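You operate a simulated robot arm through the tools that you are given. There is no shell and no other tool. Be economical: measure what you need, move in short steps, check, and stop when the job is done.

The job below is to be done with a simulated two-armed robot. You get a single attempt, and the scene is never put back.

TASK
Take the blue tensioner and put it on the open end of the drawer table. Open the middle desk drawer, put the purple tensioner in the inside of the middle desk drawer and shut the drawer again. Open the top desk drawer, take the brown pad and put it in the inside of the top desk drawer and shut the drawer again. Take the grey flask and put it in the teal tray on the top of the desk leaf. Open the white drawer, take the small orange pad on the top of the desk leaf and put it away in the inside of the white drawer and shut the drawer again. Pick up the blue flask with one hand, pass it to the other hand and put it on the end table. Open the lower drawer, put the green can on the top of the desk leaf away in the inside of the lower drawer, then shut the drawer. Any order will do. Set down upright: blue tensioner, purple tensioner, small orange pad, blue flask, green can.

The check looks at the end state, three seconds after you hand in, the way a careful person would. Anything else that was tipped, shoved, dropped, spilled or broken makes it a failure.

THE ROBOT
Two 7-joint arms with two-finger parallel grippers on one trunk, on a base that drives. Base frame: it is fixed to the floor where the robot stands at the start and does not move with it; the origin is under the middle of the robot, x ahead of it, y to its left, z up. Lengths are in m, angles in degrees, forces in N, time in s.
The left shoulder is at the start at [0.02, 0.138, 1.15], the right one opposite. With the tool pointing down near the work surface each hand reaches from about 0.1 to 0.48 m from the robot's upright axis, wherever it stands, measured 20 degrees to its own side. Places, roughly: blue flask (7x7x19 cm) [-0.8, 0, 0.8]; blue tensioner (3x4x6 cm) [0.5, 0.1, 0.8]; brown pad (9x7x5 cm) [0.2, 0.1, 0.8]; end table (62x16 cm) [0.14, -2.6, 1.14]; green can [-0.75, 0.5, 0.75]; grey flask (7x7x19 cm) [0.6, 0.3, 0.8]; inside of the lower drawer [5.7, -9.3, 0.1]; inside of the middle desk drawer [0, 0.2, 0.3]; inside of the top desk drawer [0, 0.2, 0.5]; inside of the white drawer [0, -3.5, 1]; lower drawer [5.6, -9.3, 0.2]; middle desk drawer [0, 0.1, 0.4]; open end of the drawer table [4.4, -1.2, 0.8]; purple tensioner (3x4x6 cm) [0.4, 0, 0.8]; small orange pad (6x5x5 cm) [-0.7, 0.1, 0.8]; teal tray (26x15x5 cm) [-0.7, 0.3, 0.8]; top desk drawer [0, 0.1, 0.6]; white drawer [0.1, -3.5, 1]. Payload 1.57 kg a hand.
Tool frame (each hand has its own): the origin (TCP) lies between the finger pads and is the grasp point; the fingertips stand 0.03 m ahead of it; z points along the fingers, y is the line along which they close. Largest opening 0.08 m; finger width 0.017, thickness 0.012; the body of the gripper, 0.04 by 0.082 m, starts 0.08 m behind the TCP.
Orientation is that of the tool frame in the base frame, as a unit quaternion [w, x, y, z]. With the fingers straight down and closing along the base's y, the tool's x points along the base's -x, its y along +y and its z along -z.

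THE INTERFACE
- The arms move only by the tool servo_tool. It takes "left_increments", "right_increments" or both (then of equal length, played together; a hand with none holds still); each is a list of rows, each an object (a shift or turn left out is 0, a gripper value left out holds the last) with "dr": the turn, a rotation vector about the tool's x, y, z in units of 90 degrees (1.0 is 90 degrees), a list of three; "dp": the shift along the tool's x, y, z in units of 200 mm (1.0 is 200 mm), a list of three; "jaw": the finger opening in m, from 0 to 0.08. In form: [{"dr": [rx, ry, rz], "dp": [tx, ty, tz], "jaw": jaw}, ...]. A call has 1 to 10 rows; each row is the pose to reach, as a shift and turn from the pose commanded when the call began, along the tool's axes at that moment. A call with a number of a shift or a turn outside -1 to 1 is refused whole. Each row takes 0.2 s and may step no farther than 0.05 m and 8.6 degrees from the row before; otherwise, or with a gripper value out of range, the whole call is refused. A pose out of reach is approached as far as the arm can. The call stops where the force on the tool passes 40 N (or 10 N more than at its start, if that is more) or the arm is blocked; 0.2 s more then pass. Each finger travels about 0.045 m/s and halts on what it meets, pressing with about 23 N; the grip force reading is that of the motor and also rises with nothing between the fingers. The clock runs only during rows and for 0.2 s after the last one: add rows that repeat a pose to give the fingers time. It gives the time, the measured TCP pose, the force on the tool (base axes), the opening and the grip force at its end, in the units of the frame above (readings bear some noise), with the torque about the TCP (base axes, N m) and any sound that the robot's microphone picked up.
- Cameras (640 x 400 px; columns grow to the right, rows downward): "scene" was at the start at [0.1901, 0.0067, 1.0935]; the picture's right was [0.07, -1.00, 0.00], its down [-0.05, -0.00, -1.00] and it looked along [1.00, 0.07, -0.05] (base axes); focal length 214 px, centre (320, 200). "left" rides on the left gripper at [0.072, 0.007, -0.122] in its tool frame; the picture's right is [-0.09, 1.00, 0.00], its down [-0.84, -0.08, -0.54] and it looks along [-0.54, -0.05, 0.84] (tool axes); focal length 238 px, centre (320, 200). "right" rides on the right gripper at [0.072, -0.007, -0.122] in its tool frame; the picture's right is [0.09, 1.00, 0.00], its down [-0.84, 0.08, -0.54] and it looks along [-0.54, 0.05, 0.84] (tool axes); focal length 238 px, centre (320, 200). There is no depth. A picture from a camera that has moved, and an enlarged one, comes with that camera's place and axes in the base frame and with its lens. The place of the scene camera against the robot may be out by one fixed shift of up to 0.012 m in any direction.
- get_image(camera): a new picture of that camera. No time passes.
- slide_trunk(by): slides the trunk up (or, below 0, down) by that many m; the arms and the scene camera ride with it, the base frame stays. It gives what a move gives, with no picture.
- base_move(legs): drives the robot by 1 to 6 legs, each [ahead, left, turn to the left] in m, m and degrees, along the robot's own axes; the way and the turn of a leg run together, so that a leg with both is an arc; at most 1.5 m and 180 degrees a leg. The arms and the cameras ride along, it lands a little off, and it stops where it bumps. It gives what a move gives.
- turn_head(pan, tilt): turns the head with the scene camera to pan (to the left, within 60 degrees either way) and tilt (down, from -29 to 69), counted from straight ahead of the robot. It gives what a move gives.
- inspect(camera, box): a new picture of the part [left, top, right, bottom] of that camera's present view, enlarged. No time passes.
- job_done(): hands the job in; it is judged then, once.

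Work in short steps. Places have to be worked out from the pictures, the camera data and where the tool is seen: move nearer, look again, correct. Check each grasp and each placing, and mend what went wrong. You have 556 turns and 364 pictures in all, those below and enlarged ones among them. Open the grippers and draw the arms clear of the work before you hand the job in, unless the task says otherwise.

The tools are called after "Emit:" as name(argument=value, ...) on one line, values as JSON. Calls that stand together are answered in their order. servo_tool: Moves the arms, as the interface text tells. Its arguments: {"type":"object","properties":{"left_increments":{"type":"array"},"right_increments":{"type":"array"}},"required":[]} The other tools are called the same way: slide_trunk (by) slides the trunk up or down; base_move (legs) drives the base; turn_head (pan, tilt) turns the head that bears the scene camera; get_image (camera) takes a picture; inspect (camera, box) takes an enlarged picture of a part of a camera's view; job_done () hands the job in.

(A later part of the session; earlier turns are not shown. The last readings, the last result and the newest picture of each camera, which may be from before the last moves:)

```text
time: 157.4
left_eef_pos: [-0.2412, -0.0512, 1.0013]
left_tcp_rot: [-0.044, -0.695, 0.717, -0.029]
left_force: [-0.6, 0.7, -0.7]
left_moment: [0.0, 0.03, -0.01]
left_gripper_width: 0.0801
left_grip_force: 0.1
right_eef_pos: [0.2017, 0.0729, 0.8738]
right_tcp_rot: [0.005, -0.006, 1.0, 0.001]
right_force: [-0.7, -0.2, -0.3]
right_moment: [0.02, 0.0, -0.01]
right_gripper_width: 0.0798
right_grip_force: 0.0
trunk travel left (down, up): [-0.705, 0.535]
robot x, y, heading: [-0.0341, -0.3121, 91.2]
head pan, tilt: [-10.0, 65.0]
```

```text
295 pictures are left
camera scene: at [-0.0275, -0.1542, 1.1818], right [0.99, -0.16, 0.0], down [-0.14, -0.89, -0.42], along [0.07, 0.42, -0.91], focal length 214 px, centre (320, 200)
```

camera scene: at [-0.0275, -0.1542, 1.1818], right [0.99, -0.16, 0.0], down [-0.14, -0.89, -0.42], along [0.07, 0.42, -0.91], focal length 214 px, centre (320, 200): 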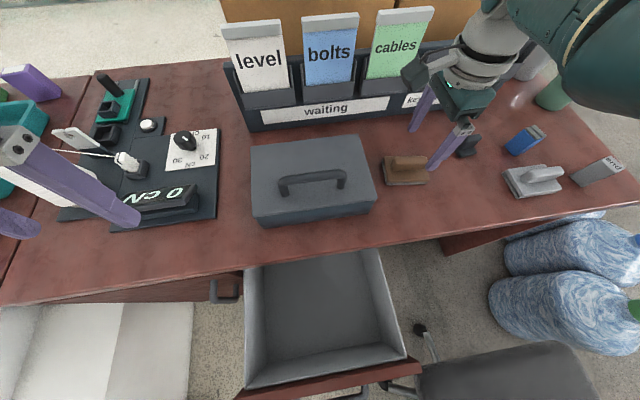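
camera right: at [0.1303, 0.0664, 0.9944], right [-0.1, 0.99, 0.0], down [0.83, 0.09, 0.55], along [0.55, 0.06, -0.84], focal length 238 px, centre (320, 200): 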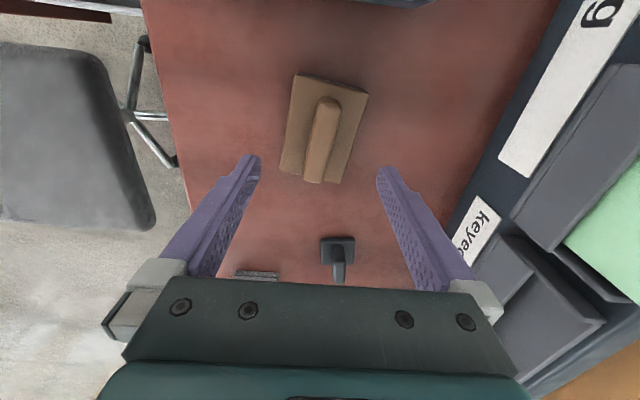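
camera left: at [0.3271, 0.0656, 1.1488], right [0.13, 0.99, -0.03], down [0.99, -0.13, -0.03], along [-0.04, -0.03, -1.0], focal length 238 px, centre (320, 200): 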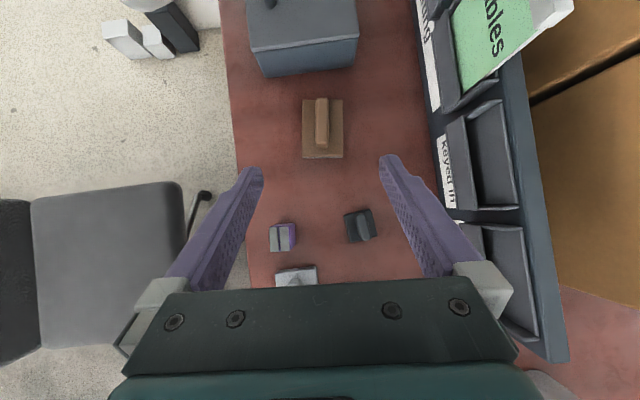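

Well aligned. Lower to z≈0.803 and close on the knob.

Emit:
slide_trunk(by=-0.04)

Emit:
servo_tool(right_increments=[{"dp": [0, 0.015, 0], "jaw": 0.06}, {"dp": [0, 0.015, 0]}])

Emit:
get_image(camera="right")

```text
time: 158.2
left_eef_pos: [-0.2414, -0.0507, 0.9609]
left_tcp_rot: [-0.045, -0.695, 0.717, -0.027]
left_force: [0.1, 0.0, -0.7]
left_moment: [-0.02, -0.01, 0.0]
left_gripper_width: 0.0798
left_grip_force: 0.0
right_eef_pos: [0.201, 0.0741, 0.834]
right_tcp_rot: [0.003, -0.007, 1.0, 0.001]
right_force: [-0.6, 0.2, -0.3]
right_moment: [-0.01, 0.02, -0.02]
right_gripper_width: 0.0801
right_grip_force: 0.0
trunk travel left (down, up): [-0.665, 0.575]
robot x, y, heading: [-0.0332, -0.3145, 91.0]
head pan, tilt: [-10.0, 65.0]
```

```text
time: 158.8
left_eef_pos: [-0.2429, -0.0512, 0.9612]
left_tcp_rot: [-0.045, -0.693, 0.719, -0.028]
left_force: [0.1, -0.9, -0.8]
left_moment: [-0.03, 0.02, 0.02]
left_gripper_width: 0.0799
left_grip_force: 0.1
right_eef_pos: [0.2014, 0.0755, 0.8325]
right_tcp_rot: [0.005, -0.005, 1.0, 0.0]
right_force: [0.2, -0.2, -0.3]
right_moment: [0.02, -0.01, 0.01]
right_gripper_width: 0.0598
right_grip_force: 0.0
trunk travel left (down, up): [-0.665, 0.575]
robot x, y, heading: [-0.0365, -0.3113, 91.1]
head pan, tilt: [-10.0, 65.0]
```

```text
294 pictures are left
camera right: at [0.1302, 0.0693, 0.9539], right [-0.1, 0.99, 0.0], down [0.83, 0.09, 0.55], along [0.55, 0.06, -0.84], focal length 238 px, centre (320, 200)
```

right: 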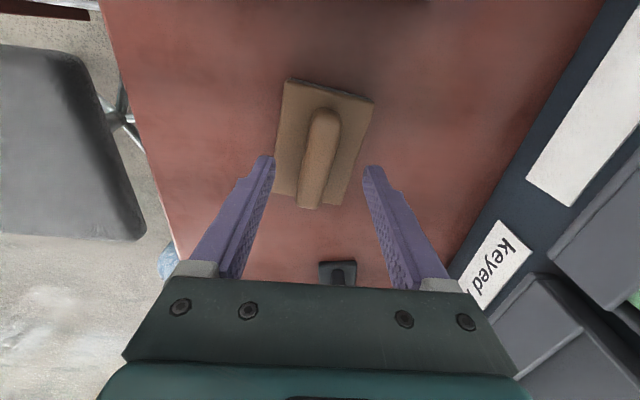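

Lower 2.8 cm and close.

Emit:
slide_trunk(by=-0.028)

Emit:
servo_tool(right_increments=[{"jaw": 0.0}, {"jaw": 0.0}, {"jaw": 0.0}, {"jaw": 0.0}, {"jaw": 0.0}])

Emit:
get_image(camera="right")

```text
time: 159.4
left_eef_pos: [-0.2419, -0.0521, 0.9342]
left_tcp_rot: [-0.045, -0.693, 0.719, -0.028]
left_force: [0.2, -0.6, -0.2]
left_moment: [0.0, -0.04, 0.01]
left_gripper_width: 0.0798
left_grip_force: 0.0
right_eef_pos: [0.2009, 0.0779, 0.8093]
right_tcp_rot: [0.004, -0.006, 1.0, 0.0]
right_force: [0.2, -2.5, 7.9]
right_moment: [-0.17, 0.06, 0.04]
right_gripper_width: 0.0598
right_grip_force: 0.2
trunk travel left (down, up): [-0.639, 0.601]
robot x, y, heading: [-0.0344, -0.314, 91.1]
head pan, tilt: [-10.0, 65.0]
stopped: the force on the tool passed its limit at 52 N (the readings are from after the stop); the commanded pose is now the measured one
```

```text
time: 160.6
left_eef_pos: [-0.2426, -0.0508, 0.9356]
left_tcp_rot: [-0.043, -0.694, 0.718, -0.028]
left_force: [0.6, 0.4, 0.3]
left_moment: [0.0, -0.01, 0.02]
left_gripper_width: 0.0801
left_grip_force: 0.1
right_eef_pos: [0.2009, 0.0771, 0.811]
right_tcp_rot: [0.003, -0.006, 1.0, 0.001]
right_force: [-1.6, 0.9, 8.2]
right_moment: [-0.13, -0.07, -0.15]
right_gripper_width: 0.0209
right_grip_force: 23.0
trunk travel left (down, up): [-0.639, 0.601]
robot x, y, heading: [-0.0327, -0.3159, 91.1]
head pan, tilt: [-10.0, 65.0]
```

```text
293 pictures are left
camera right: at [0.13, 0.0711, 0.9309], right [-0.1, 0.99, 0.0], down [0.83, 0.09, 0.55], along [0.55, 0.06, -0.84], focal length 238 px, centre (320, 200)
```

right: 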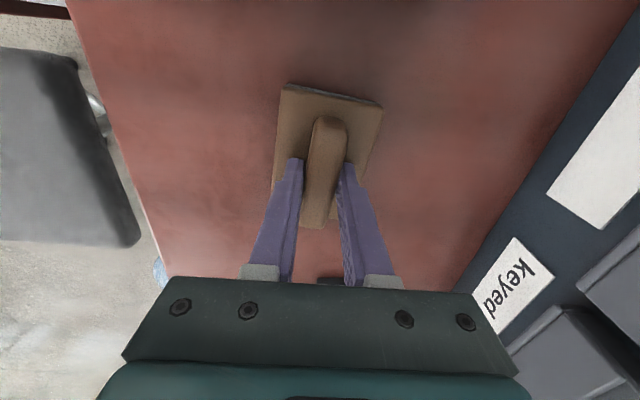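

Gripped (21 mm). Lift and check.

Emit:
slide_trunk(by=0.2)

Emit:
get_image(camera="right")

```text
time: 162.8
left_eef_pos: [-0.243, -0.0518, 1.1349]
left_tcp_rot: [-0.045, -0.694, 0.718, -0.029]
left_force: [0.4, 0.7, 0.5]
left_moment: [0.0, -0.01, 0.02]
left_gripper_width: 0.08
left_grip_force: 0.1
right_eef_pos: [0.2003, 0.0767, 1.0106]
right_tcp_rot: [0.003, -0.006, 1.0, 0.0]
right_force: [0.0, 0.4, -1.2]
right_moment: [-0.01, -0.02, 0.02]
right_gripper_width: 0.0193
right_grip_force: 23.2
trunk travel left (down, up): [-0.839, 0.401]
robot x, y, heading: [-0.036, -0.3166, 91.1]
head pan, tilt: [-10.0, 65.0]
```

```text
292 pictures are left
camera right: at [0.1299, 0.0703, 1.1304], right [-0.1, 0.99, 0.0], down [0.83, 0.09, 0.55], along [0.55, 0.06, -0.84], focal length 238 px, centre (320, 200)
```

right: 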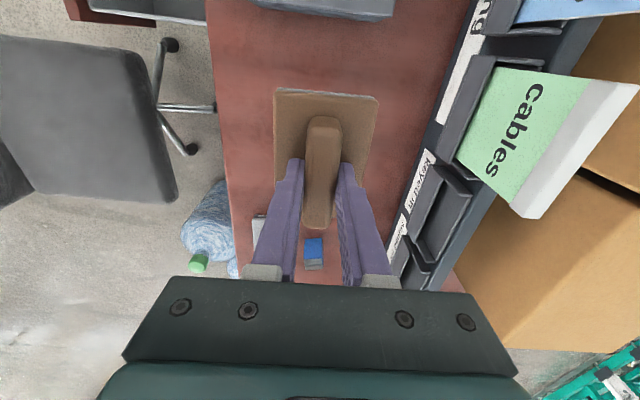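

The pad is held. Drive to over the open top drawer.

Emit:
base_move(legs=[[-0.267, 0, 0], [0, 0.24, 0]])

Emit:
get_image(camera="right")

Emit:
get_image(camera="scene")

```text
time: 166.1
left_eef_pos: [-0.4767, -0.3273, 1.1349]
left_tcp_rot: [-0.044, -0.696, 0.717, -0.029]
left_force: [1.0, -0.6, 0.3]
left_moment: [0.01, -0.01, 0.02]
left_gripper_width: 0.0798
left_grip_force: 0.0
right_eef_pos: [-0.035, -0.1964, 1.0099]
right_tcp_rot: [0.005, -0.009, 1.0, 0.0]
right_force: [-0.1, 0.6, -1.6]
right_moment: [0.0, -0.01, -0.01]
right_gripper_width: 0.0193
right_grip_force: 23.2
trunk travel left (down, up): [-0.839, 0.401]
robot x, y, heading: [-0.264, -0.5925, 91.3]
head pan, tilt: [-10.0, 65.0]
```

```text
291 pictures are left
camera right: at [-0.1049, -0.2042, 1.1305], right [-0.11, 0.99, 0.0], down [0.83, 0.09, 0.55], along [0.55, 0.06, -0.84], focal length 238 px, centre (320, 200)
```

right: 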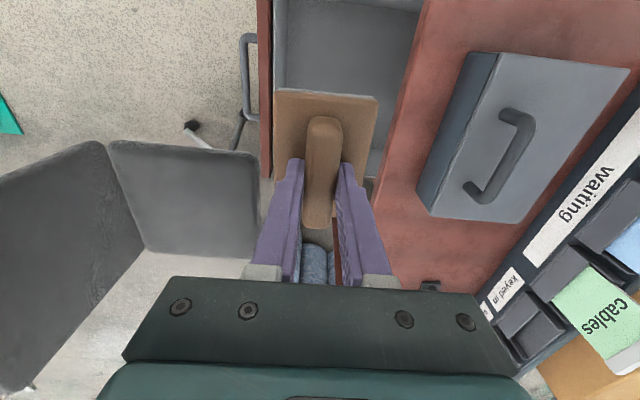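

```text
290 pictures are left
camera scene: at [-0.2616, -0.4297, 1.3157], right [0.99, -0.15, 0.0], down [-0.14, -0.9, -0.42], along [0.07, 0.42, -0.91], focal length 214 px, centre (320, 200)
```

scene: 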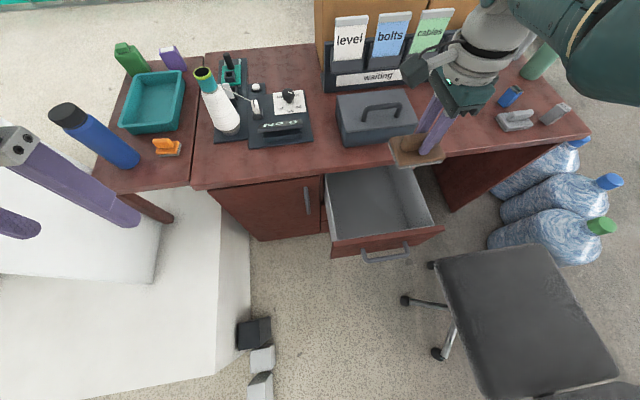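

Positioned above the drawer. Lower 38 cm.

Emit:
slide_trunk(by=-0.38)

Emit:
get_image(camera="right")

Emit:
get_image(camera="scene")

```text
time: 169.8
left_eef_pos: [-0.4769, -0.327, 0.7559]
left_tcp_rot: [-0.045, -0.695, 0.717, -0.029]
left_force: [-0.7, 0.0, 0.7]
left_moment: [-0.02, 0.02, -0.05]
left_gripper_width: 0.0802
left_grip_force: 0.1
right_eef_pos: [-0.0342, -0.1967, 0.6299]
right_tcp_rot: [0.004, -0.007, 1.0, -0.001]
right_force: [-0.4, -0.2, -0.4]
right_moment: [0.0, 0.01, 0.01]
right_gripper_width: 0.0191
right_grip_force: 22.9
trunk travel left (down, up): [-0.459, 0.781]
robot x, y, heading: [-0.2683, -0.5899, 91.1]
head pan, tilt: [-10.0, 65.0]
```

```text
289 pictures are left
camera right: at [-0.1049, -0.2042, 0.7505], right [-0.11, 0.99, 0.0], down [0.83, 0.09, 0.55], along [0.55, 0.06, -0.84], focal length 238 px, centre (320, 200)
```

right: 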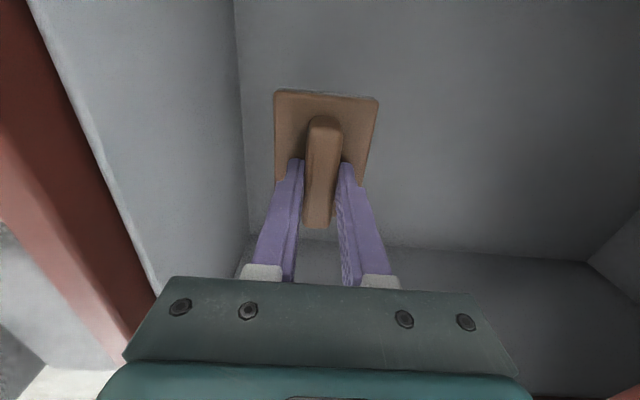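

```text
288 pictures are left
camera scene: at [-0.2617, -0.4297, 0.9357], right [0.99, -0.15, 0.0], down [-0.14, -0.9, -0.42], along [0.07, 0.42, -0.91], focal length 214 px, centre (320, 200)
```

scene: 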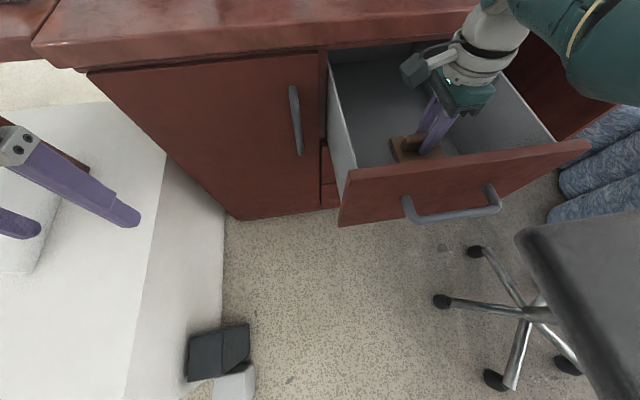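

Inside the drawer with clearance. Step down with the arm, watching force.

Emit:
servo_tool(right_increments=[{"dp": [0, 0, 0.06]}, {"dp": [0, 0, 0.12]}, {"dp": [0, 0, 0.18]}, {"dp": [0, 0, 0.24]}])

Emit:
servo_tool(right_increments=[{"dp": [0, 0, 0.02]}, {"dp": [0, 0, 0.04]}])

Emit:
servo_tool(right_increments=[{"dp": [0, 0, 0.02]}, {"dp": [0, 0, 0.04]}])

```text
time: 170.8
left_eef_pos: [-0.4774, -0.3272, 0.7539]
left_tcp_rot: [-0.044, -0.695, 0.717, -0.028]
left_force: [0.4, -0.3, 0.2]
left_moment: [0.02, 0.0, 0.0]
left_gripper_width: 0.0801
left_grip_force: 0.1
right_eef_pos: [-0.0354, -0.2019, 0.5901]
right_tcp_rot: [0.005, -0.008, 1.0, 0.002]
right_force: [0.0, -0.1, -1.2]
right_moment: [-0.03, 0.01, 0.01]
right_gripper_width: 0.0189
right_grip_force: 22.9
right hand out of reach, approached as far as the arm can: row 3, 4
trunk travel left (down, up): [-0.459, 0.781]
robot x, y, heading: [-0.2691, -0.5913, 91.2]
head pan, tilt: [-10.0, 65.0]
```

```text
time: 171.3
left_eef_pos: [-0.4783, -0.3276, 0.7551]
left_tcp_rot: [-0.045, -0.695, 0.717, -0.029]
left_force: [0.3, 0.0, 0.3]
left_moment: [-0.02, 0.02, -0.03]
left_gripper_width: 0.0796
left_grip_force: 0.1
right_eef_pos: [-0.0352, -0.205, 0.5843]
right_tcp_rot: [0.004, -0.008, 1.0, 0.0]
right_force: [0.2, 0.3, -1.5]
right_moment: [-0.01, 0.01, 0.01]
right_gripper_width: 0.0193
right_grip_force: 23.1
trunk travel left (down, up): [-0.459, 0.781]
robot x, y, heading: [-0.2666, -0.5889, 91.1]
head pan, tilt: [-10.0, 65.0]
```

```text
time: 171.9
left_eef_pos: [-0.4763, -0.3286, 0.7545]
left_tcp_rot: [-0.044, -0.696, 0.716, -0.029]
left_force: [0.1, -0.1, 0.0]
left_moment: [-0.04, -0.03, 0.0]
left_gripper_width: 0.0799
left_grip_force: 0.0
right_eef_pos: [-0.0347, -0.2051, 0.5838]
right_tcp_rot: [0.004, -0.008, 1.0, -0.001]
right_force: [0.4, -0.2, -0.5]
right_moment: [0.01, 0.01, 0.02]
right_gripper_width: 0.0192
right_grip_force: 23.3
right hand out of reach, approached as far as the arm can: row 1, 2
trunk travel left (down, up): [-0.459, 0.781]
robot x, y, heading: [-0.2703, -0.5904, 91.1]
head pan, tilt: [-10.0, 65.0]
```

The arm is at its lower limit; continue with small trunk steps.

Emit:
slide_trunk(by=-0.012)

Emit:
slide_trunk(by=-0.006)

Emit:
get_image(camera="right")

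```text
time: 172.6
left_eef_pos: [-0.4778, -0.3272, 0.7425]
left_tcp_rot: [-0.043, -0.695, 0.717, -0.028]
left_force: [-0.1, -0.3, -0.2]
left_moment: [-0.02, -0.03, 0.0]
left_gripper_width: 0.08
left_grip_force: 0.0
right_eef_pos: [-0.0347, -0.2062, 0.5727]
right_tcp_rot: [0.005, -0.008, 1.0, 0.0]
right_force: [0.1, -0.4, -0.9]
right_moment: [0.01, -0.01, 0.01]
right_gripper_width: 0.0193
right_grip_force: 23.3
trunk travel left (down, up): [-0.447, 0.793]
robot x, y, heading: [-0.2714, -0.5898, 91.3]
head pan, tilt: [-10.0, 65.0]
```

```text
time: 173.1
left_eef_pos: [-0.4769, -0.3267, 0.7386]
left_tcp_rot: [-0.045, -0.695, 0.717, -0.028]
left_force: [0.5, 0.7, -0.8]
left_moment: [-0.01, -0.01, -0.02]
left_gripper_width: 0.0798
left_grip_force: 0.1
right_eef_pos: [-0.0348, -0.2059, 0.568]
right_tcp_rot: [0.005, -0.007, 1.0, 0.0]
right_force: [0.4, 0.2, -1.5]
right_moment: [0.01, 0.03, 0.0]
right_gripper_width: 0.0192
right_grip_force: 23.2
trunk travel left (down, up): [-0.441, 0.799]
robot x, y, heading: [-0.2677, -0.5893, 91.1]
head pan, tilt: [-10.0, 65.0]
```

```text
287 pictures are left
camera right: at [-0.1057, -0.2127, 0.6874], right [-0.11, 0.99, 0.0], down [0.83, 0.09, 0.55], along [0.55, 0.06, -0.84], focal length 238 px, centre (320, 200)
```

right: 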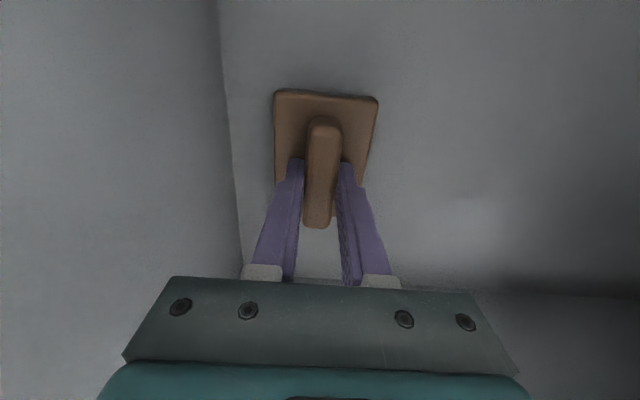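

Emit:
slide_trunk(by=-0.006)

Emit:
slide_trunk(by=-0.006)

```text
time: 173.7
left_eef_pos: [-0.4776, -0.3274, 0.7304]
left_tcp_rot: [-0.044, -0.695, 0.717, -0.028]
left_force: [0.3, -0.4, -1.1]
left_moment: [0.03, -0.03, -0.01]
left_gripper_width: 0.0799
left_grip_force: 0.1
right_eef_pos: [-0.0352, -0.2054, 0.5611]
right_tcp_rot: [0.004, -0.008, 1.0, 0.0]
right_force: [-0.4, 0.1, -0.5]
right_moment: [-0.01, -0.02, -0.01]
right_gripper_width: 0.0193
right_grip_force: 22.9
trunk travel left (down, up): [-0.435, 0.805]
robot x, y, heading: [-0.2678, -0.5873, 90.8]
head pan, tilt: [-10.0, 65.0]
```

```text
time: 174.2
left_eef_pos: [-0.4765, -0.3262, 0.7249]
left_tcp_rot: [-0.044, -0.696, 0.716, -0.027]
left_force: [0.2, 0.3, 0.3]
left_moment: [-0.01, 0.0, 0.01]
left_gripper_width: 0.0798
left_grip_force: 0.1
right_eef_pos: [-0.0347, -0.2006, 0.5568]
right_tcp_rot: [0.005, -0.008, 1.0, 0.003]
right_force: [-2.7, 1.0, 23.0]
right_moment: [-0.24, 0.28, 0.09]
right_gripper_width: 0.0194
right_grip_force: 23.3
trunk travel left (down, up): [-0.429, 0.811]
robot x, y, heading: [-0.2714, -0.5903, 91.0]
head pan, tilt: [-10.0, 65.0]
```

Contact at 23 N. Ease up 3 mm, release, and rise.

Emit:
slide_trunk(by=0.003)

Emit:
servo_tool(right_increments=[{"jaw": 0.045}, {"jaw": 0.05}, {"jaw": 0.05}])

Emit:
slide_trunk(by=0.3)

Emit:
get_image(camera="right")

```text
time: 174.7
left_eef_pos: [-0.4765, -0.3253, 0.7268]
left_tcp_rot: [-0.044, -0.695, 0.717, -0.028]
left_force: [0.0, -0.5, -0.6]
left_moment: [-0.03, 0.03, 0.03]
left_gripper_width: 0.0801
left_grip_force: 0.1
right_eef_pos: [-0.035, -0.2054, 0.5573]
right_tcp_rot: [0.004, -0.008, 1.0, 0.0]
right_force: [-1.4, -1.8, 6.2]
right_moment: [0.08, 0.09, 0.08]
right_gripper_width: 0.0193
right_grip_force: 23.2
trunk travel left (down, up): [-0.432, 0.808]
robot x, y, heading: [-0.2674, -0.5879, 91.1]
head pan, tilt: [-10.0, 65.0]
```

```text
time: 175.5
left_eef_pos: [-0.4767, -0.3273, 0.7277]
left_tcp_rot: [-0.044, -0.695, 0.717, -0.028]
left_force: [0.1, 0.5, 0.3]
left_moment: [0.0, 0.0, -0.02]
left_gripper_width: 0.0801
left_grip_force: 0.1
right_eef_pos: [-0.0348, -0.2064, 0.5568]
right_tcp_rot: [0.004, -0.008, 1.0, -0.001]
right_force: [-0.2, -0.2, -0.9]
right_moment: [0.04, -0.01, -0.03]
right_gripper_width: 0.0501
right_grip_force: 0.1
trunk travel left (down, up): [-0.432, 0.808]
robot x, y, heading: [-0.2664, -0.5892, 90.8]
head pan, tilt: [-10.0, 65.0]
```

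```text
time: 178.5
left_eef_pos: [-0.4758, -0.3276, 1.028]
left_tcp_rot: [-0.045, -0.695, 0.717, -0.028]
left_force: [0.1, -0.2, -0.4]
left_moment: [0.02, 0.01, 0.0]
left_gripper_width: 0.0799
left_grip_force: 0.0
right_eef_pos: [-0.0345, -0.2044, 0.8564]
right_tcp_rot: [0.005, -0.007, 1.0, 0.0]
right_force: [0.9, -1.1, 0.5]
right_moment: [0.01, 0.0, -0.02]
right_gripper_width: 0.0502
right_grip_force: 0.0
trunk travel left (down, up): [-0.732, 0.508]
robot x, y, heading: [-0.2684, -0.5875, 91.2]
head pan, tilt: [-10.0, 65.0]
```

```text
286 pictures are left
camera right: at [-0.1057, -0.2127, 0.9784], right [-0.11, 0.99, 0.0], down [0.83, 0.09, 0.55], along [0.55, 0.06, -0.84], focal length 238 px, centre (320, 200)
```

right: 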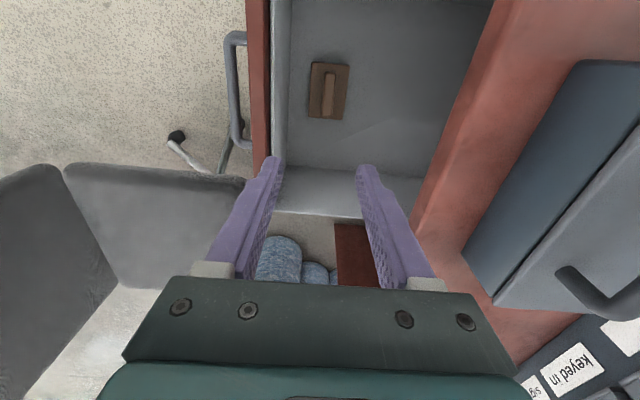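

The brown pad lies in the drawer. Back off, pitch with closed fingers and push the top drawer shut.

Emit:
base_move(legs=[[-0.25, 0, 0]])

Emit:
servo_tool(right_increments=[{"dp": [0, 0, -0.1], "jaw": 0.0}, {"dp": [0, 0, -0.22]}])

Emit:
servo_tool(right_increments=[{"dr": [-0.08, 0, 0]}, {"dr": [-0.16, 0, 0]}, {"dr": [-0.24, 0, 0]}, {"dr": [-0.32, 0, 0]}, {"dr": [-0.4, 0, 0]}, {"dr": [-0.48, 0, 0]}, {"dr": [-0.56, 0, 0]}, {"dr": [-0.64, 0, 0]}, {"dr": [-0.7, 0, 0]}])

Emit:
slide_trunk(by=-0.22)

Emit:
get_image(camera="right")

```text
time: 180.4
left_eef_pos: [-0.4727, -0.5852, 1.0274]
left_tcp_rot: [-0.044, -0.697, 0.715, -0.029]
left_force: [-0.3, 1.2, -0.8]
left_moment: [-0.01, 0.0, 0.0]
left_gripper_width: 0.0798
left_grip_force: 0.2
right_eef_pos: [-0.0306, -0.4614, 0.858]
right_tcp_rot: [0.003, -0.009, 1.0, 0.001]
right_force: [0.1, -0.8, 0.3]
right_moment: [0.0, -0.01, 0.01]
right_gripper_width: 0.0497
right_grip_force: 0.0
trunk travel left (down, up): [-0.732, 0.508]
robot x, y, heading: [-0.2645, -0.8443, 91.2]
head pan, tilt: [-10.0, 65.0]
```

```text
time: 181.0
left_eef_pos: [-0.472, -0.5858, 1.0271]
left_tcp_rot: [-0.044, -0.697, 0.716, -0.029]
left_force: [-0.3, -0.6, 0.1]
left_moment: [-0.01, 0.02, 0.03]
left_gripper_width: 0.0798
left_grip_force: 0.1
right_eef_pos: [-0.0339, -0.4596, 0.8994]
right_tcp_rot: [0.003, -0.009, 1.0, 0.0]
right_force: [0.3, 0.6, 0.7]
right_moment: [-0.02, -0.03, -0.03]
right_gripper_width: 0.0001
right_grip_force: 0.2
trunk travel left (down, up): [-0.732, 0.508]
robot x, y, heading: [-0.2623, -0.847, 91.4]
head pan, tilt: [-10.0, 65.0]
```

```text
time: 183.0
left_eef_pos: [-0.4721, -0.585, 1.0285]
left_tcp_rot: [-0.044, -0.697, 0.715, -0.029]
left_force: [-0.4, 0.9, -0.2]
left_moment: [0.0, 0.03, -0.01]
left_gripper_width: 0.0801
left_grip_force: 0.1
right_eef_pos: [-0.0297, -0.4624, 0.9009]
right_tcp_rot: [0.0, -0.01, 0.853, 0.522]
right_force: [0.3, -0.7, 0.0]
right_moment: [-0.03, 0.03, -0.02]
right_gripper_width: 0.0001
right_grip_force: 21.1
trunk travel left (down, up): [-0.732, 0.508]
robot x, y, heading: [-0.2619, -0.8476, 91.3]
head pan, tilt: [-10.0, 65.0]
```

```text
time: 185.3
left_eef_pos: [-0.4729, -0.5842, 0.8087]
left_tcp_rot: [-0.044, -0.696, 0.716, -0.029]
left_force: [-0.8, 0.3, 0.2]
left_moment: [0.01, -0.01, 0.01]
left_gripper_width: 0.0799
left_grip_force: 0.1
right_eef_pos: [-0.032, -0.461, 0.6813]
right_tcp_rot: [-0.001, -0.011, 0.852, 0.524]
right_force: [0.8, 0.1, 0.8]
right_moment: [0.0, -0.01, -0.01]
right_gripper_width: 0.0001
right_grip_force: 21.9
trunk travel left (down, up): [-0.512, 0.728]
robot x, y, heading: [-0.2616, -0.8439, 91.0]
head pan, tilt: [-10.0, 65.0]
```

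```text
285 pictures are left
camera right: at [-0.0996, -0.5736, 0.7298], right [-0.11, 0.45, 0.89], down [0.84, -0.43, 0.32], along [0.53, 0.78, -0.33], focal length 238 px, centre (320, 200)
```

right: 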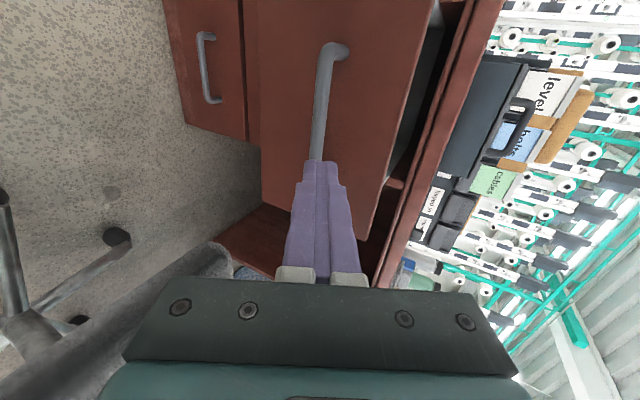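

Aligned above the bar. Push in stages.

Emit:
base_move(legs=[[0.1, 0, 0], [0.1, 0, 0], [0.1, 0, 0]])

Emit:
get_image(camera="right")

```text
time: 187.9
left_eef_pos: [-0.481, -0.2883, 0.8071]
left_tcp_rot: [-0.044, -0.697, 0.715, -0.029]
left_force: [0.3, -0.4, -0.7]
left_moment: [0.01, 0.0, 0.01]
left_gripper_width: 0.0801
left_grip_force: 0.0
right_eef_pos: [-0.0385, -0.165, 0.683]
right_tcp_rot: [-0.002, -0.011, 0.852, 0.523]
right_force: [0.1, -0.3, 0.4]
right_moment: [-0.03, -0.02, -0.01]
right_gripper_width: 0.0
right_grip_force: 20.9
trunk travel left (down, up): [-0.512, 0.728]
robot x, y, heading: [-0.2704, -0.5501, 91.5]
head pan, tilt: [-10.0, 65.0]
```

```text
284 pictures are left
camera right: at [-0.1076, -0.2775, 0.7298], right [-0.11, 0.45, 0.89], down [0.84, -0.43, 0.32], along [0.53, 0.78, -0.33], focal length 238 px, centre (320, 200)
```

right: 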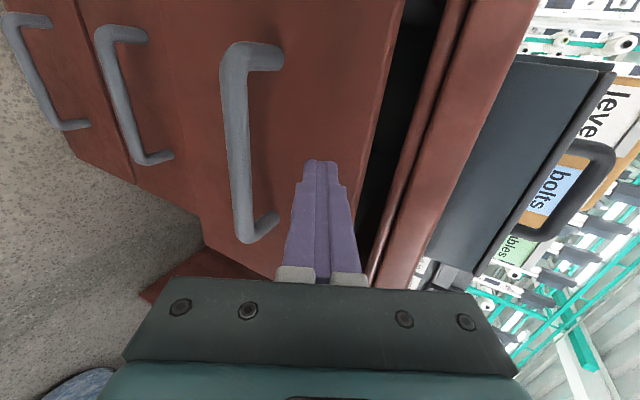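

Emit:
base_move(legs=[[0.045, 0, 0], [0.02, 0, 0]])

Emit:
get_image(camera="right")

```text
time: 189.3
left_eef_pos: [-0.4811, -0.2284, 0.807]
left_tcp_rot: [-0.044, -0.697, 0.715, -0.028]
left_force: [-0.5, 0.8, 0.7]
left_moment: [-0.01, -0.03, -0.01]
left_gripper_width: 0.08
left_grip_force: 0.1
right_eef_pos: [-0.0404, -0.1073, 0.6797]
right_tcp_rot: [-0.002, -0.01, 0.853, 0.522]
right_force: [-0.2, -8.5, 6.2]
right_moment: [0.2, -0.04, -0.07]
right_gripper_width: 0.0002
right_grip_force: 21.2
trunk travel left (down, up): [-0.512, 0.728]
robot x, y, heading: [-0.2727, -0.491, 91.2]
head pan, tilt: [-10.0, 65.0]
stopped in leg 2: the force on the tool passed its limit at 86 N (the readings are from after the stop); the commanded pose is now the measured one
```

```text
283 pictures are left
camera right: at [-0.1088, -0.2196, 0.7287], right [-0.11, 0.45, 0.89], down [0.84, -0.43, 0.32], along [0.53, 0.78, -0.34], focal length 238 px, centre (320, 200)
```

right: 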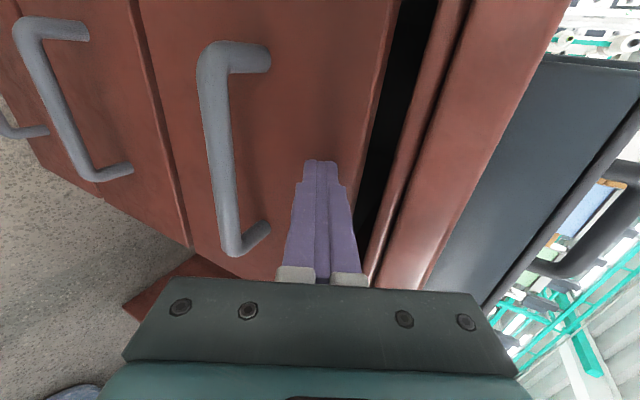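

Both desk drawers are shut. Back off, raise the trunk and return the right hand to straight-down.

Emit:
base_move(legs=[[-0.12, 0, 0]])

Emit:
slide_trunk(by=0.4)

Emit:
servo_tool(right_increments=[{"dr": [0.08, 0, 0], "jaw": 0.08}, {"dr": [0.16, 0, 0]}, {"dr": [0.24, 0, 0]}, {"dr": [0.32, 0, 0]}, {"dr": [0.4, 0, 0]}, {"dr": [0.48, 0, 0]}, {"dr": [0.56, 0, 0]}, {"dr": [0.64, 0, 0]}, {"dr": [0.697, 0, 0]}])

Emit:
servo_tool(right_increments=[{"dr": [0, 0, -0.09]}, {"dr": [0, 0, -0.18]}, {"dr": [0, 0, -0.27]}, {"dr": [0, 0, -0.36]}, {"dr": [0, 0, -0.45]}, {"dr": [0, 0, -0.54]}, {"dr": [0, 0, -0.63]}, {"dr": [0, 0, -0.72]}, {"dr": [0, 0, -0.81]}, {"dr": [0, 0, -0.9]}])

Emit:
servo_tool(right_increments=[{"dr": [0, 0, -0.05]}, {"dr": [0, 0, -0.1]}])

Emit:
get_image(camera="scene")

```text
time: 190.6
left_eef_pos: [-0.4786, -0.344, 0.8072]
left_tcp_rot: [-0.044, -0.697, 0.715, -0.027]
left_force: [0.3, -0.7, 0.2]
left_moment: [-0.02, -0.01, -0.01]
left_gripper_width: 0.0801
left_grip_force: 0.0
right_eef_pos: [-0.0389, -0.2226, 0.6807]
right_tcp_rot: [-0.002, -0.01, 0.853, 0.523]
right_force: [-0.3, -0.3, -0.5]
right_moment: [0.04, -0.02, 0.01]
right_gripper_width: 0.0001
right_grip_force: 20.9
trunk travel left (down, up): [-0.512, 0.728]
robot x, y, heading: [-0.2727, -0.6066, 91.3]
head pan, tilt: [-10.0, 65.0]
```

```text
time: 194.4
left_eef_pos: [-0.4781, -0.3441, 1.2085]
left_tcp_rot: [-0.044, -0.697, 0.715, -0.027]
left_force: [-1.2, 0.6, 0.3]
left_moment: [0.0, 0.01, -0.02]
left_gripper_width: 0.0801
left_grip_force: 0.1
right_eef_pos: [-0.0375, -0.2225, 1.0808]
right_tcp_rot: [-0.002, -0.01, 0.853, 0.522]
right_force: [-0.6, 0.1, -0.3]
right_moment: [-0.01, -0.01, 0.02]
right_gripper_width: 0.0002
right_grip_force: 21.0
trunk travel left (down, up): [-0.912, 0.328]
robot x, y, heading: [-0.2702, -0.6053, 91.2]
head pan, tilt: [-10.0, 65.0]
```

```text
time: 196.4
left_eef_pos: [-0.4789, -0.3444, 1.2072]
left_tcp_rot: [-0.044, -0.696, 0.716, -0.027]
left_force: [-0.9, 0.1, -0.3]
left_moment: [0.01, 0.03, 0.02]
left_gripper_width: 0.0803
left_grip_force: 0.1
right_eef_pos: [-0.038, -0.2232, 1.0815]
right_tcp_rot: [0.004, -0.01, 1.0, 0.002]
right_force: [0.2, -0.7, -0.2]
right_moment: [-0.01, 0.02, -0.02]
right_gripper_width: 0.0802
right_grip_force: 0.1
trunk travel left (down, up): [-0.912, 0.328]
robot x, y, heading: [-0.2706, -0.6063, 91.0]
head pan, tilt: [-10.0, 65.0]
```

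```text
time: 198.6
left_eef_pos: [-0.478, -0.3427, 1.2084]
left_tcp_rot: [-0.044, -0.696, 0.716, -0.027]
left_force: [0.1, -0.3, 0.1]
left_moment: [-0.01, -0.03, -0.01]
left_gripper_width: 0.0798
left_grip_force: 0.0
right_eef_pos: [-0.0391, -0.2238, 1.0818]
right_tcp_rot: [0.004, -0.658, 0.753, -0.001]
right_force: [0.3, 0.4, 0.8]
right_moment: [-0.04, 0.0, 0.0]
right_gripper_width: 0.08
right_grip_force: 0.1
trunk travel left (down, up): [-0.912, 0.328]
robot x, y, heading: [-0.2654, -0.6067, 91.5]
head pan, tilt: [-10.0, 65.0]
```

```text
time: 199.2
left_eef_pos: [-0.4787, -0.3426, 1.2087]
left_tcp_rot: [-0.044, -0.697, 0.715, -0.027]
left_force: [0.8, -0.9, 0.3]
left_moment: [-0.02, -0.02, 0.02]
left_gripper_width: 0.08
left_grip_force: 0.0
right_eef_pos: [-0.0385, -0.2223, 1.0804]
right_tcp_rot: [-0.005, 0.714, -0.7, 0.001]
right_force: [-0.5, -0.7, 0.0]
right_moment: [0.01, 0.0, -0.01]
right_gripper_width: 0.0799
right_grip_force: 0.0
trunk travel left (down, up): [-0.912, 0.328]
robot x, y, heading: [-0.2678, -0.6055, 91.6]
head pan, tilt: [-10.0, 65.0]
```

```text
282 pictures are left
camera scene: at [-0.2631, -0.4455, 1.3887], right [0.99, -0.15, 0.0], down [-0.14, -0.9, -0.42], along [0.06, 0.42, -0.91], focal length 214 px, centre (320, 200)
```

scene: 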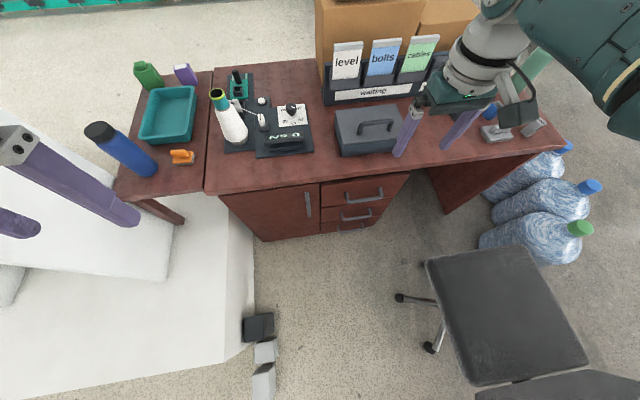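

Both desk drawers are flush. Raise a bit more and drive to the right end of the desk for the grey flask (left hand).

Emit:
slide_trunk(by=0.1)

Emit:
base_move(legs=[[0.1, 0, -1.5], [0, -1.07, 0]])

Emit:
turn_head(pan=10, tilt=40)

Emit:
get_image(camera="scene")

```text
time: 200.5
left_eef_pos: [-0.4793, -0.3442, 1.3079]
left_tcp_rot: [-0.043, -0.696, 0.716, -0.027]
left_force: [-0.7, 0.9, -0.6]
left_moment: [0.01, -0.02, -0.03]
left_gripper_width: 0.08
left_grip_force: 0.0
right_eef_pos: [-0.0382, -0.222, 1.1813]
right_tcp_rot: [-0.004, 0.714, -0.701, 0.001]
right_force: [-0.4, 0.0, -0.3]
right_moment: [-0.01, 0.01, 0.01]
right_gripper_width: 0.0802
right_grip_force: 0.0
trunk travel left (down, up): [-1.012, 0.228]
robot x, y, heading: [-0.2697, -0.6077, 91.6]
head pan, tilt: [-10.0, 65.0]
```

```text
time: 206.7
left_eef_pos: [0.5871, -0.2503, 1.3082]
left_tcp_rot: [-0.046, -0.68, 0.731, -0.026]
left_force: [-0.9, -0.7, -0.6]
left_moment: [0.0, 0.02, -0.02]
left_gripper_width: 0.0798
left_grip_force: 0.0
right_eef_pos: [1.0325, -0.1493, 1.1797]
right_tcp_rot: [0.003, -0.697, 0.717, -0.001]
right_force: [-0.5, 0.8, 0.4]
right_moment: [0.01, 0.01, 0.02]
right_gripper_width: 0.0801
right_grip_force: 0.1
trunk travel left (down, up): [-1.012, 0.228]
robot x, y, heading: [0.7842, -0.524, 88.8]
head pan, tilt: [-10.0, 65.0]
```

```text
time: 207.6
left_eef_pos: [0.5881, -0.2493, 1.3089]
left_tcp_rot: [-0.046, -0.68, 0.731, -0.026]
left_force: [-0.2, -0.4, 1.1]
left_moment: [0.01, 0.01, 0.01]
left_gripper_width: 0.08
left_grip_force: 0.1
right_eef_pos: [1.032, -0.1489, 1.1809]
right_tcp_rot: [0.004, -0.698, 0.716, -0.001]
right_force: [0.0, -0.5, 0.5]
right_moment: [0.0, -0.04, -0.01]
right_gripper_width: 0.08
right_grip_force: 0.0
trunk travel left (down, up): [-1.012, 0.228]
robot x, y, heading: [0.7851, -0.5192, 88.7]
head pan, tilt: [10.0, 40.0]
```

```text
281 pictures are left
camera scene: at [0.7735, -0.337, 1.5209], right [0.99, 0.15, 0.0], down [0.1, -0.64, -0.77], along [-0.12, 0.76, -0.64], focal length 214 px, centre (320, 200)
```

scene: 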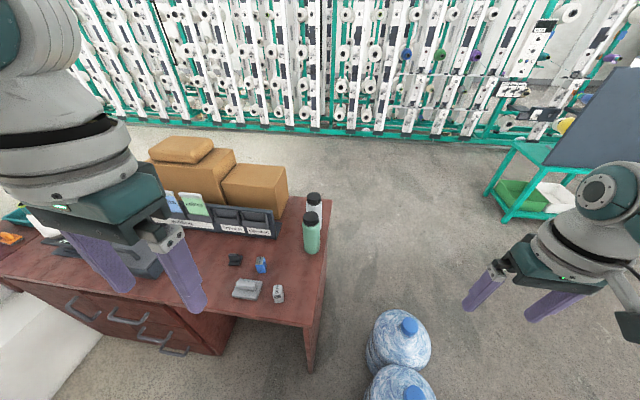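

The grey flask is behind the green one, near (0.65, 0.35). Drive ahead so the left hand is above, then look down.

Emit:
base_move(legs=[[0.5, -0.05, 1]])

Emit:
get_image(camera="left")

```text
time: 210.5
left_eef_pos: [0.6452, 0.239, 1.3075]
left_tcp_rot: [-0.044, -0.683, 0.729, -0.026]
left_force: [0.1, 0.0, -0.1]
left_moment: [0.01, -0.01, -0.02]
left_gripper_width: 0.0799
left_grip_force: 0.1
right_eef_pos: [1.0896, 0.3427, 1.1816]
right_tcp_rot: [0.005, -0.7, 0.714, -0.002]
right_force: [-0.5, -0.5, -1.4]
right_moment: [0.01, 0.01, 0.01]
right_gripper_width: 0.08
right_grip_force: 0.0
trunk travel left (down, up): [-1.012, 0.228]
robot x, y, heading: [0.8427, -0.0323, 89.1]
head pan, tilt: [10.0, 40.0]
```

```text
280 pictures are left
camera left: at [0.6383, 0.1807, 1.4379], right [-0.99, 0.16, 0.01], down [0.15, 0.88, 0.45], along [0.06, 0.45, -0.89], focal length 238 px, centre (320, 200)
```

left: 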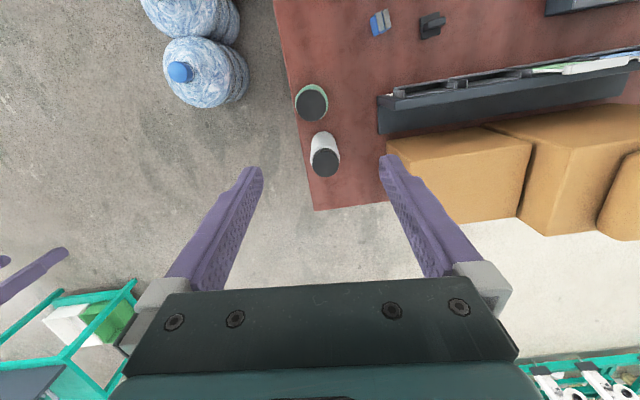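

Grey flask centre ≈ (0.646, 0.340). Straighten the left hand to exact vertical and move it 10 cm forward over the flask.

Emit:
servo_tool(left_increments=[{"dp": [-0.1, 0.005, -0.01], "dr": [0.004, -0.013, 0]}, {"dp": [-0.2, 0.01, -0.02], "dr": [0.008, -0.026, 0]}, {"dp": [-0.3, 0.015, -0.03], "dr": [0.012, -0.039, 0]}, {"dp": [-0.4, 0.02, -0.04], "dr": [0.016, -0.052, 0]}, {"dp": [-0.49, 0.03, -0.05], "dr": [0.018, -0.063, 0]}, {"dp": [-0.49, 0.03, -0.05], "dr": [0.018, -0.063, 0], "jaw": 0.08}])

Emit:
slide_trunk(by=-0.25)

Emit:
get_image(camera="left")

```text
time: 211.9
left_eef_pos: [0.6468, 0.3369, 1.3088]
left_tcp_rot: [0.002, -0.683, 0.73, -0.004]
left_force: [-0.3, 0.3, -1.1]
left_moment: [0.01, -0.02, 0.01]
left_gripper_width: 0.0801
left_grip_force: 0.0
right_eef_pos: [1.0891, 0.3439, 1.1814]
right_tcp_rot: [0.003, -0.7, 0.714, -0.001]
right_force: [0.1, 0.3, 0.3]
right_moment: [-0.01, 0.01, -0.04]
right_gripper_width: 0.0797
right_grip_force: 0.1
trunk travel left (down, up): [-1.012, 0.228]
robot x, y, heading: [0.8468, -0.0297, 88.9]
head pan, tilt: [10.0, 40.0]
```

```text
time: 214.5
left_eef_pos: [0.6452, 0.3361, 1.0584]
left_tcp_rot: [0.002, -0.684, 0.729, -0.003]
left_force: [0.4, -0.6, -0.4]
left_moment: [-0.01, -0.02, 0.03]
left_gripper_width: 0.0798
left_grip_force: 0.1
right_eef_pos: [1.0895, 0.3434, 0.9305]
right_tcp_rot: [0.004, -0.7, 0.714, -0.002]
right_force: [-0.3, 0.3, 0.1]
right_moment: [0.0, -0.03, -0.03]
right_gripper_width: 0.0803
right_grip_force: 0.1
trunk travel left (down, up): [-0.762, 0.478]
robot x, y, heading: [0.8472, -0.0311, 89.0]
head pan, tilt: [10.0, 40.0]
```

```text
279 pictures are left
camera left: at [0.6351, 0.2664, 1.1814], right [-0.99, 0.16, -0.01], down [0.13, 0.83, 0.54], along [0.09, 0.53, -0.84], focal length 238 px, centre (320, 200)
```

left: 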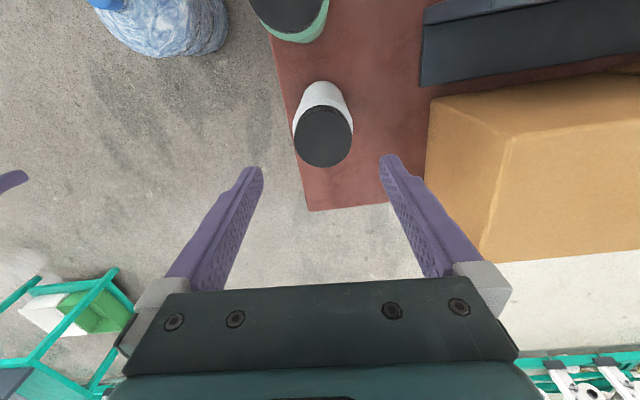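

Nearly centred; shift 6 mm forward and descend 15 cm around the cap.

Emit:
servo_tool(left_increments=[{"dp": [-0.03, 0, 0]}, {"dp": [-0.03, 0, 0]}])

Emit:
slide_trunk(by=-0.08)

Emit:
get_image(camera="left")

```text
time: 215.1
left_eef_pos: [0.6457, 0.3437, 1.0578]
left_tcp_rot: [0.001, -0.684, 0.73, -0.002]
left_force: [0.3, -0.5, -0.9]
left_moment: [0.01, 0.01, 0.0]
left_gripper_width: 0.08
left_grip_force: 0.0
right_eef_pos: [1.0891, 0.343, 0.9305]
right_tcp_rot: [0.004, -0.7, 0.714, -0.001]
right_force: [0.2, 0.0, -0.6]
right_moment: [-0.03, 0.01, -0.02]
right_gripper_width: 0.0801
right_grip_force: 0.0
trunk travel left (down, up): [-0.762, 0.478]
robot x, y, heading: [0.8439, -0.0306, 89.2]
head pan, tilt: [10.0, 40.0]
```

```text
time: 216.2
left_eef_pos: [0.6455, 0.3424, 0.9794]
left_tcp_rot: [0.002, -0.684, 0.73, -0.004]
left_force: [-0.1, -0.7, 0.1]
left_moment: [0.02, -0.01, 0.02]
left_gripper_width: 0.08
left_grip_force: 0.1
right_eef_pos: [1.0882, 0.3427, 0.8514]
right_tcp_rot: [0.003, -0.7, 0.714, -0.001]
right_force: [0.3, 0.4, 0.2]
right_moment: [-0.01, -0.01, -0.02]
right_gripper_width: 0.0802
right_grip_force: 0.1
trunk travel left (down, up): [-0.682, 0.558]
robot x, y, heading: [0.8451, -0.0325, 89.0]
head pan, tilt: [10.0, 40.0]
```

```text
278 pictures are left
camera left: at [0.6352, 0.2724, 1.1016], right [-0.99, 0.16, -0.01], down [0.13, 0.83, 0.54], along [0.09, 0.53, -0.84], focal length 238 px, centre (320, 200)
```

left: 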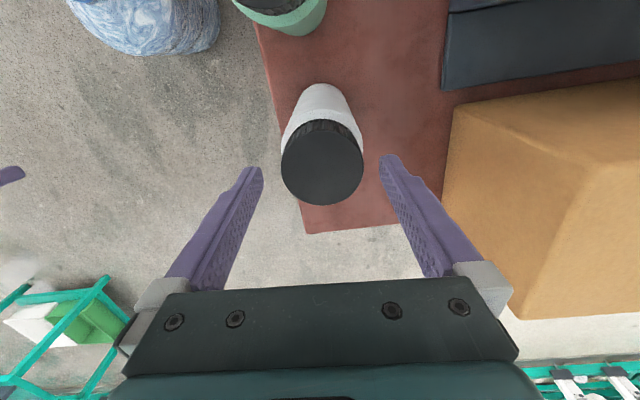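

Centred. Descend 7.5 cm and close.

Emit:
slide_trunk(by=-0.075)

Emit:
servo_tool(left_increments=[{"jaw": 0.0}, {"jaw": 0.0}, {"jaw": 0.0}, {"jaw": 0.0}])

Emit:
get_image(camera="left")

```text
time: 217.4
left_eef_pos: [0.6459, 0.3427, 0.903]
left_tcp_rot: [0.002, -0.683, 0.73, -0.003]
left_force: [-0.6, 0.0, -0.8]
left_moment: [0.01, -0.01, -0.01]
left_gripper_width: 0.08
left_grip_force: 0.1
right_eef_pos: [1.0878, 0.3438, 0.7756]
right_tcp_rot: [0.003, -0.701, 0.714, -0.002]
right_force: [0.8, 0.0, -0.2]
right_moment: [0.01, 0.02, -0.02]
right_gripper_width: 0.0801
right_grip_force: 0.0
trunk travel left (down, up): [-0.607, 0.633]
robot x, y, heading: [0.8441, -0.0318, 89.1]
head pan, tilt: [10.0, 40.0]
```

```text
time: 218.4
left_eef_pos: [0.646, 0.3434, 0.9034]
left_tcp_rot: [0.001, -0.684, 0.729, -0.002]
left_force: [-0.7, -0.8, 3.1]
left_moment: [-0.1, 0.25, 0.03]
left_gripper_width: 0.0675
left_grip_force: 23.5
right_eef_pos: [1.0885, 0.3435, 0.7756]
right_tcp_rot: [0.004, -0.7, 0.714, -0.001]
right_force: [0.7, 0.3, 0.6]
right_moment: [0.02, -0.02, 0.01]
right_gripper_width: 0.08
right_grip_force: 0.0
trunk travel left (down, up): [-0.607, 0.633]
robot x, y, heading: [0.8407, -0.0315, 89.4]
head pan, tilt: [10.0, 40.0]
```

```text
277 pictures are left
camera left: at [0.635, 0.2724, 1.0267], right [-0.99, 0.16, -0.01], down [0.13, 0.83, 0.54], along [0.09, 0.53, -0.84], focal length 238 px, centre (320, 200)
```

left: 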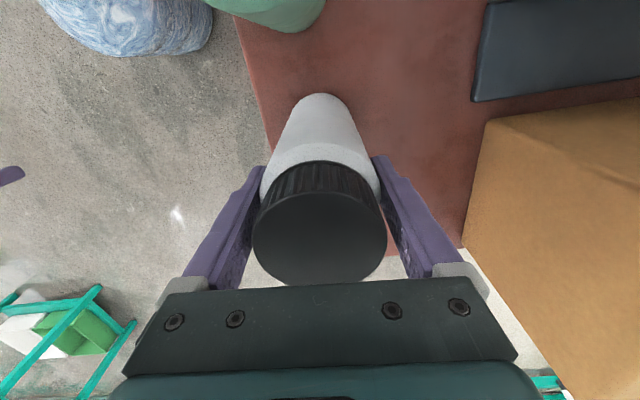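

Gripped at 67.5 mm. Raise high, back away from the desk, and check the hold.

Emit:
slide_trunk(by=0.38)

Emit:
get_image(camera="left")

Emit:
base_move(legs=[[-0.55, 0, 0], [0, 1.24, 0], [0, 0, 90]])

Emit:
turn_head(pan=0, tilt=45)

Emit:
get_image(camera="scene")

```text
time: 222.0
left_eef_pos: [0.6464, 0.3422, 1.2829]
left_tcp_rot: [0.001, -0.684, 0.729, -0.004]
left_force: [-0.6, 0.0, -1.9]
left_moment: [0.0, 0.0, 0.01]
left_gripper_width: 0.0674
left_grip_force: 23.0
right_eef_pos: [1.0892, 0.3434, 1.1557]
right_tcp_rot: [0.003, -0.7, 0.714, -0.001]
right_force: [-0.8, 0.3, -0.9]
right_moment: [-0.01, 0.01, 0.05]
right_gripper_width: 0.0799
right_grip_force: 0.1
trunk travel left (down, up): [-0.987, 0.253]
robot x, y, heading: [0.8404, -0.0289, 88.8]
head pan, tilt: [10.0, 40.0]
```

```text
276 pictures are left
camera left: at [0.6353, 0.2722, 1.4064], right [-0.99, 0.16, -0.01], down [0.13, 0.83, 0.54], along [0.09, 0.53, -0.84], focal length 238 px, centre (320, 200)
```

left: 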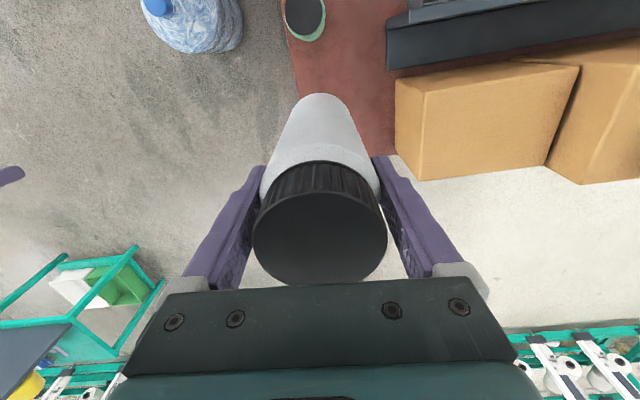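

```text
time: 235.1
left_eef_pos: [-0.7698, -0.8216, 1.2831]
left_tcp_rot: [-0.004, 1.0, 0.0, 0.002]
left_force: [0.2, 0.5, -3.0]
left_moment: [0.0, 0.0, 0.03]
left_gripper_width: 0.0678
left_grip_force: 23.0
right_eef_pos: [-0.7972, -0.3793, 1.1557]
right_tcp_rot: [-0.003, 1.0, 0.022, -0.002]
right_force: [-0.3, -0.8, 0.0]
right_moment: [0.0, 0.01, 0.0]
right_gripper_width: 0.0801
right_grip_force: 0.0
trunk travel left (down, up): [-0.987, 0.253]
robot x, y, heading: [-0.4076, -0.5999, -177.5]
head pan, tilt: [10.0, 40.0]
```

```text
time: 235.8
left_eef_pos: [-0.7692, -0.8221, 1.2834]
left_tcp_rot: [-0.004, 1.0, 0.0, 0.002]
left_force: [-0.3, 0.8, -2.8]
left_moment: [0.01, -0.01, 0.02]
left_gripper_width: 0.0674
left_grip_force: 22.9
right_eef_pos: [-0.7979, -0.3795, 1.1551]
right_tcp_rot: [-0.003, 1.0, 0.021, -0.002]
right_force: [-0.7, 1.1, -0.2]
right_moment: [0.0, -0.02, -0.01]
right_gripper_width: 0.0798
right_grip_force: 0.2
trunk travel left (down, up): [-0.987, 0.253]
robot x, y, heading: [-0.407, -0.6011, -177.1]
head pan, tilt: [0.0, 45.0]
```

```text
275 pictures are left
camera scene: at [-0.5911, -0.6094, 1.4887], right [-0.05, 1.0, 0.0], down [0.71, 0.03, -0.71], along [-0.71, -0.03, -0.71], focal length 214 px, centre (320, 200)
```

scene: 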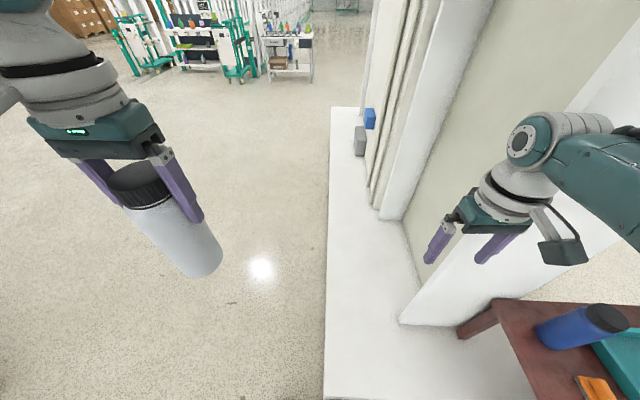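

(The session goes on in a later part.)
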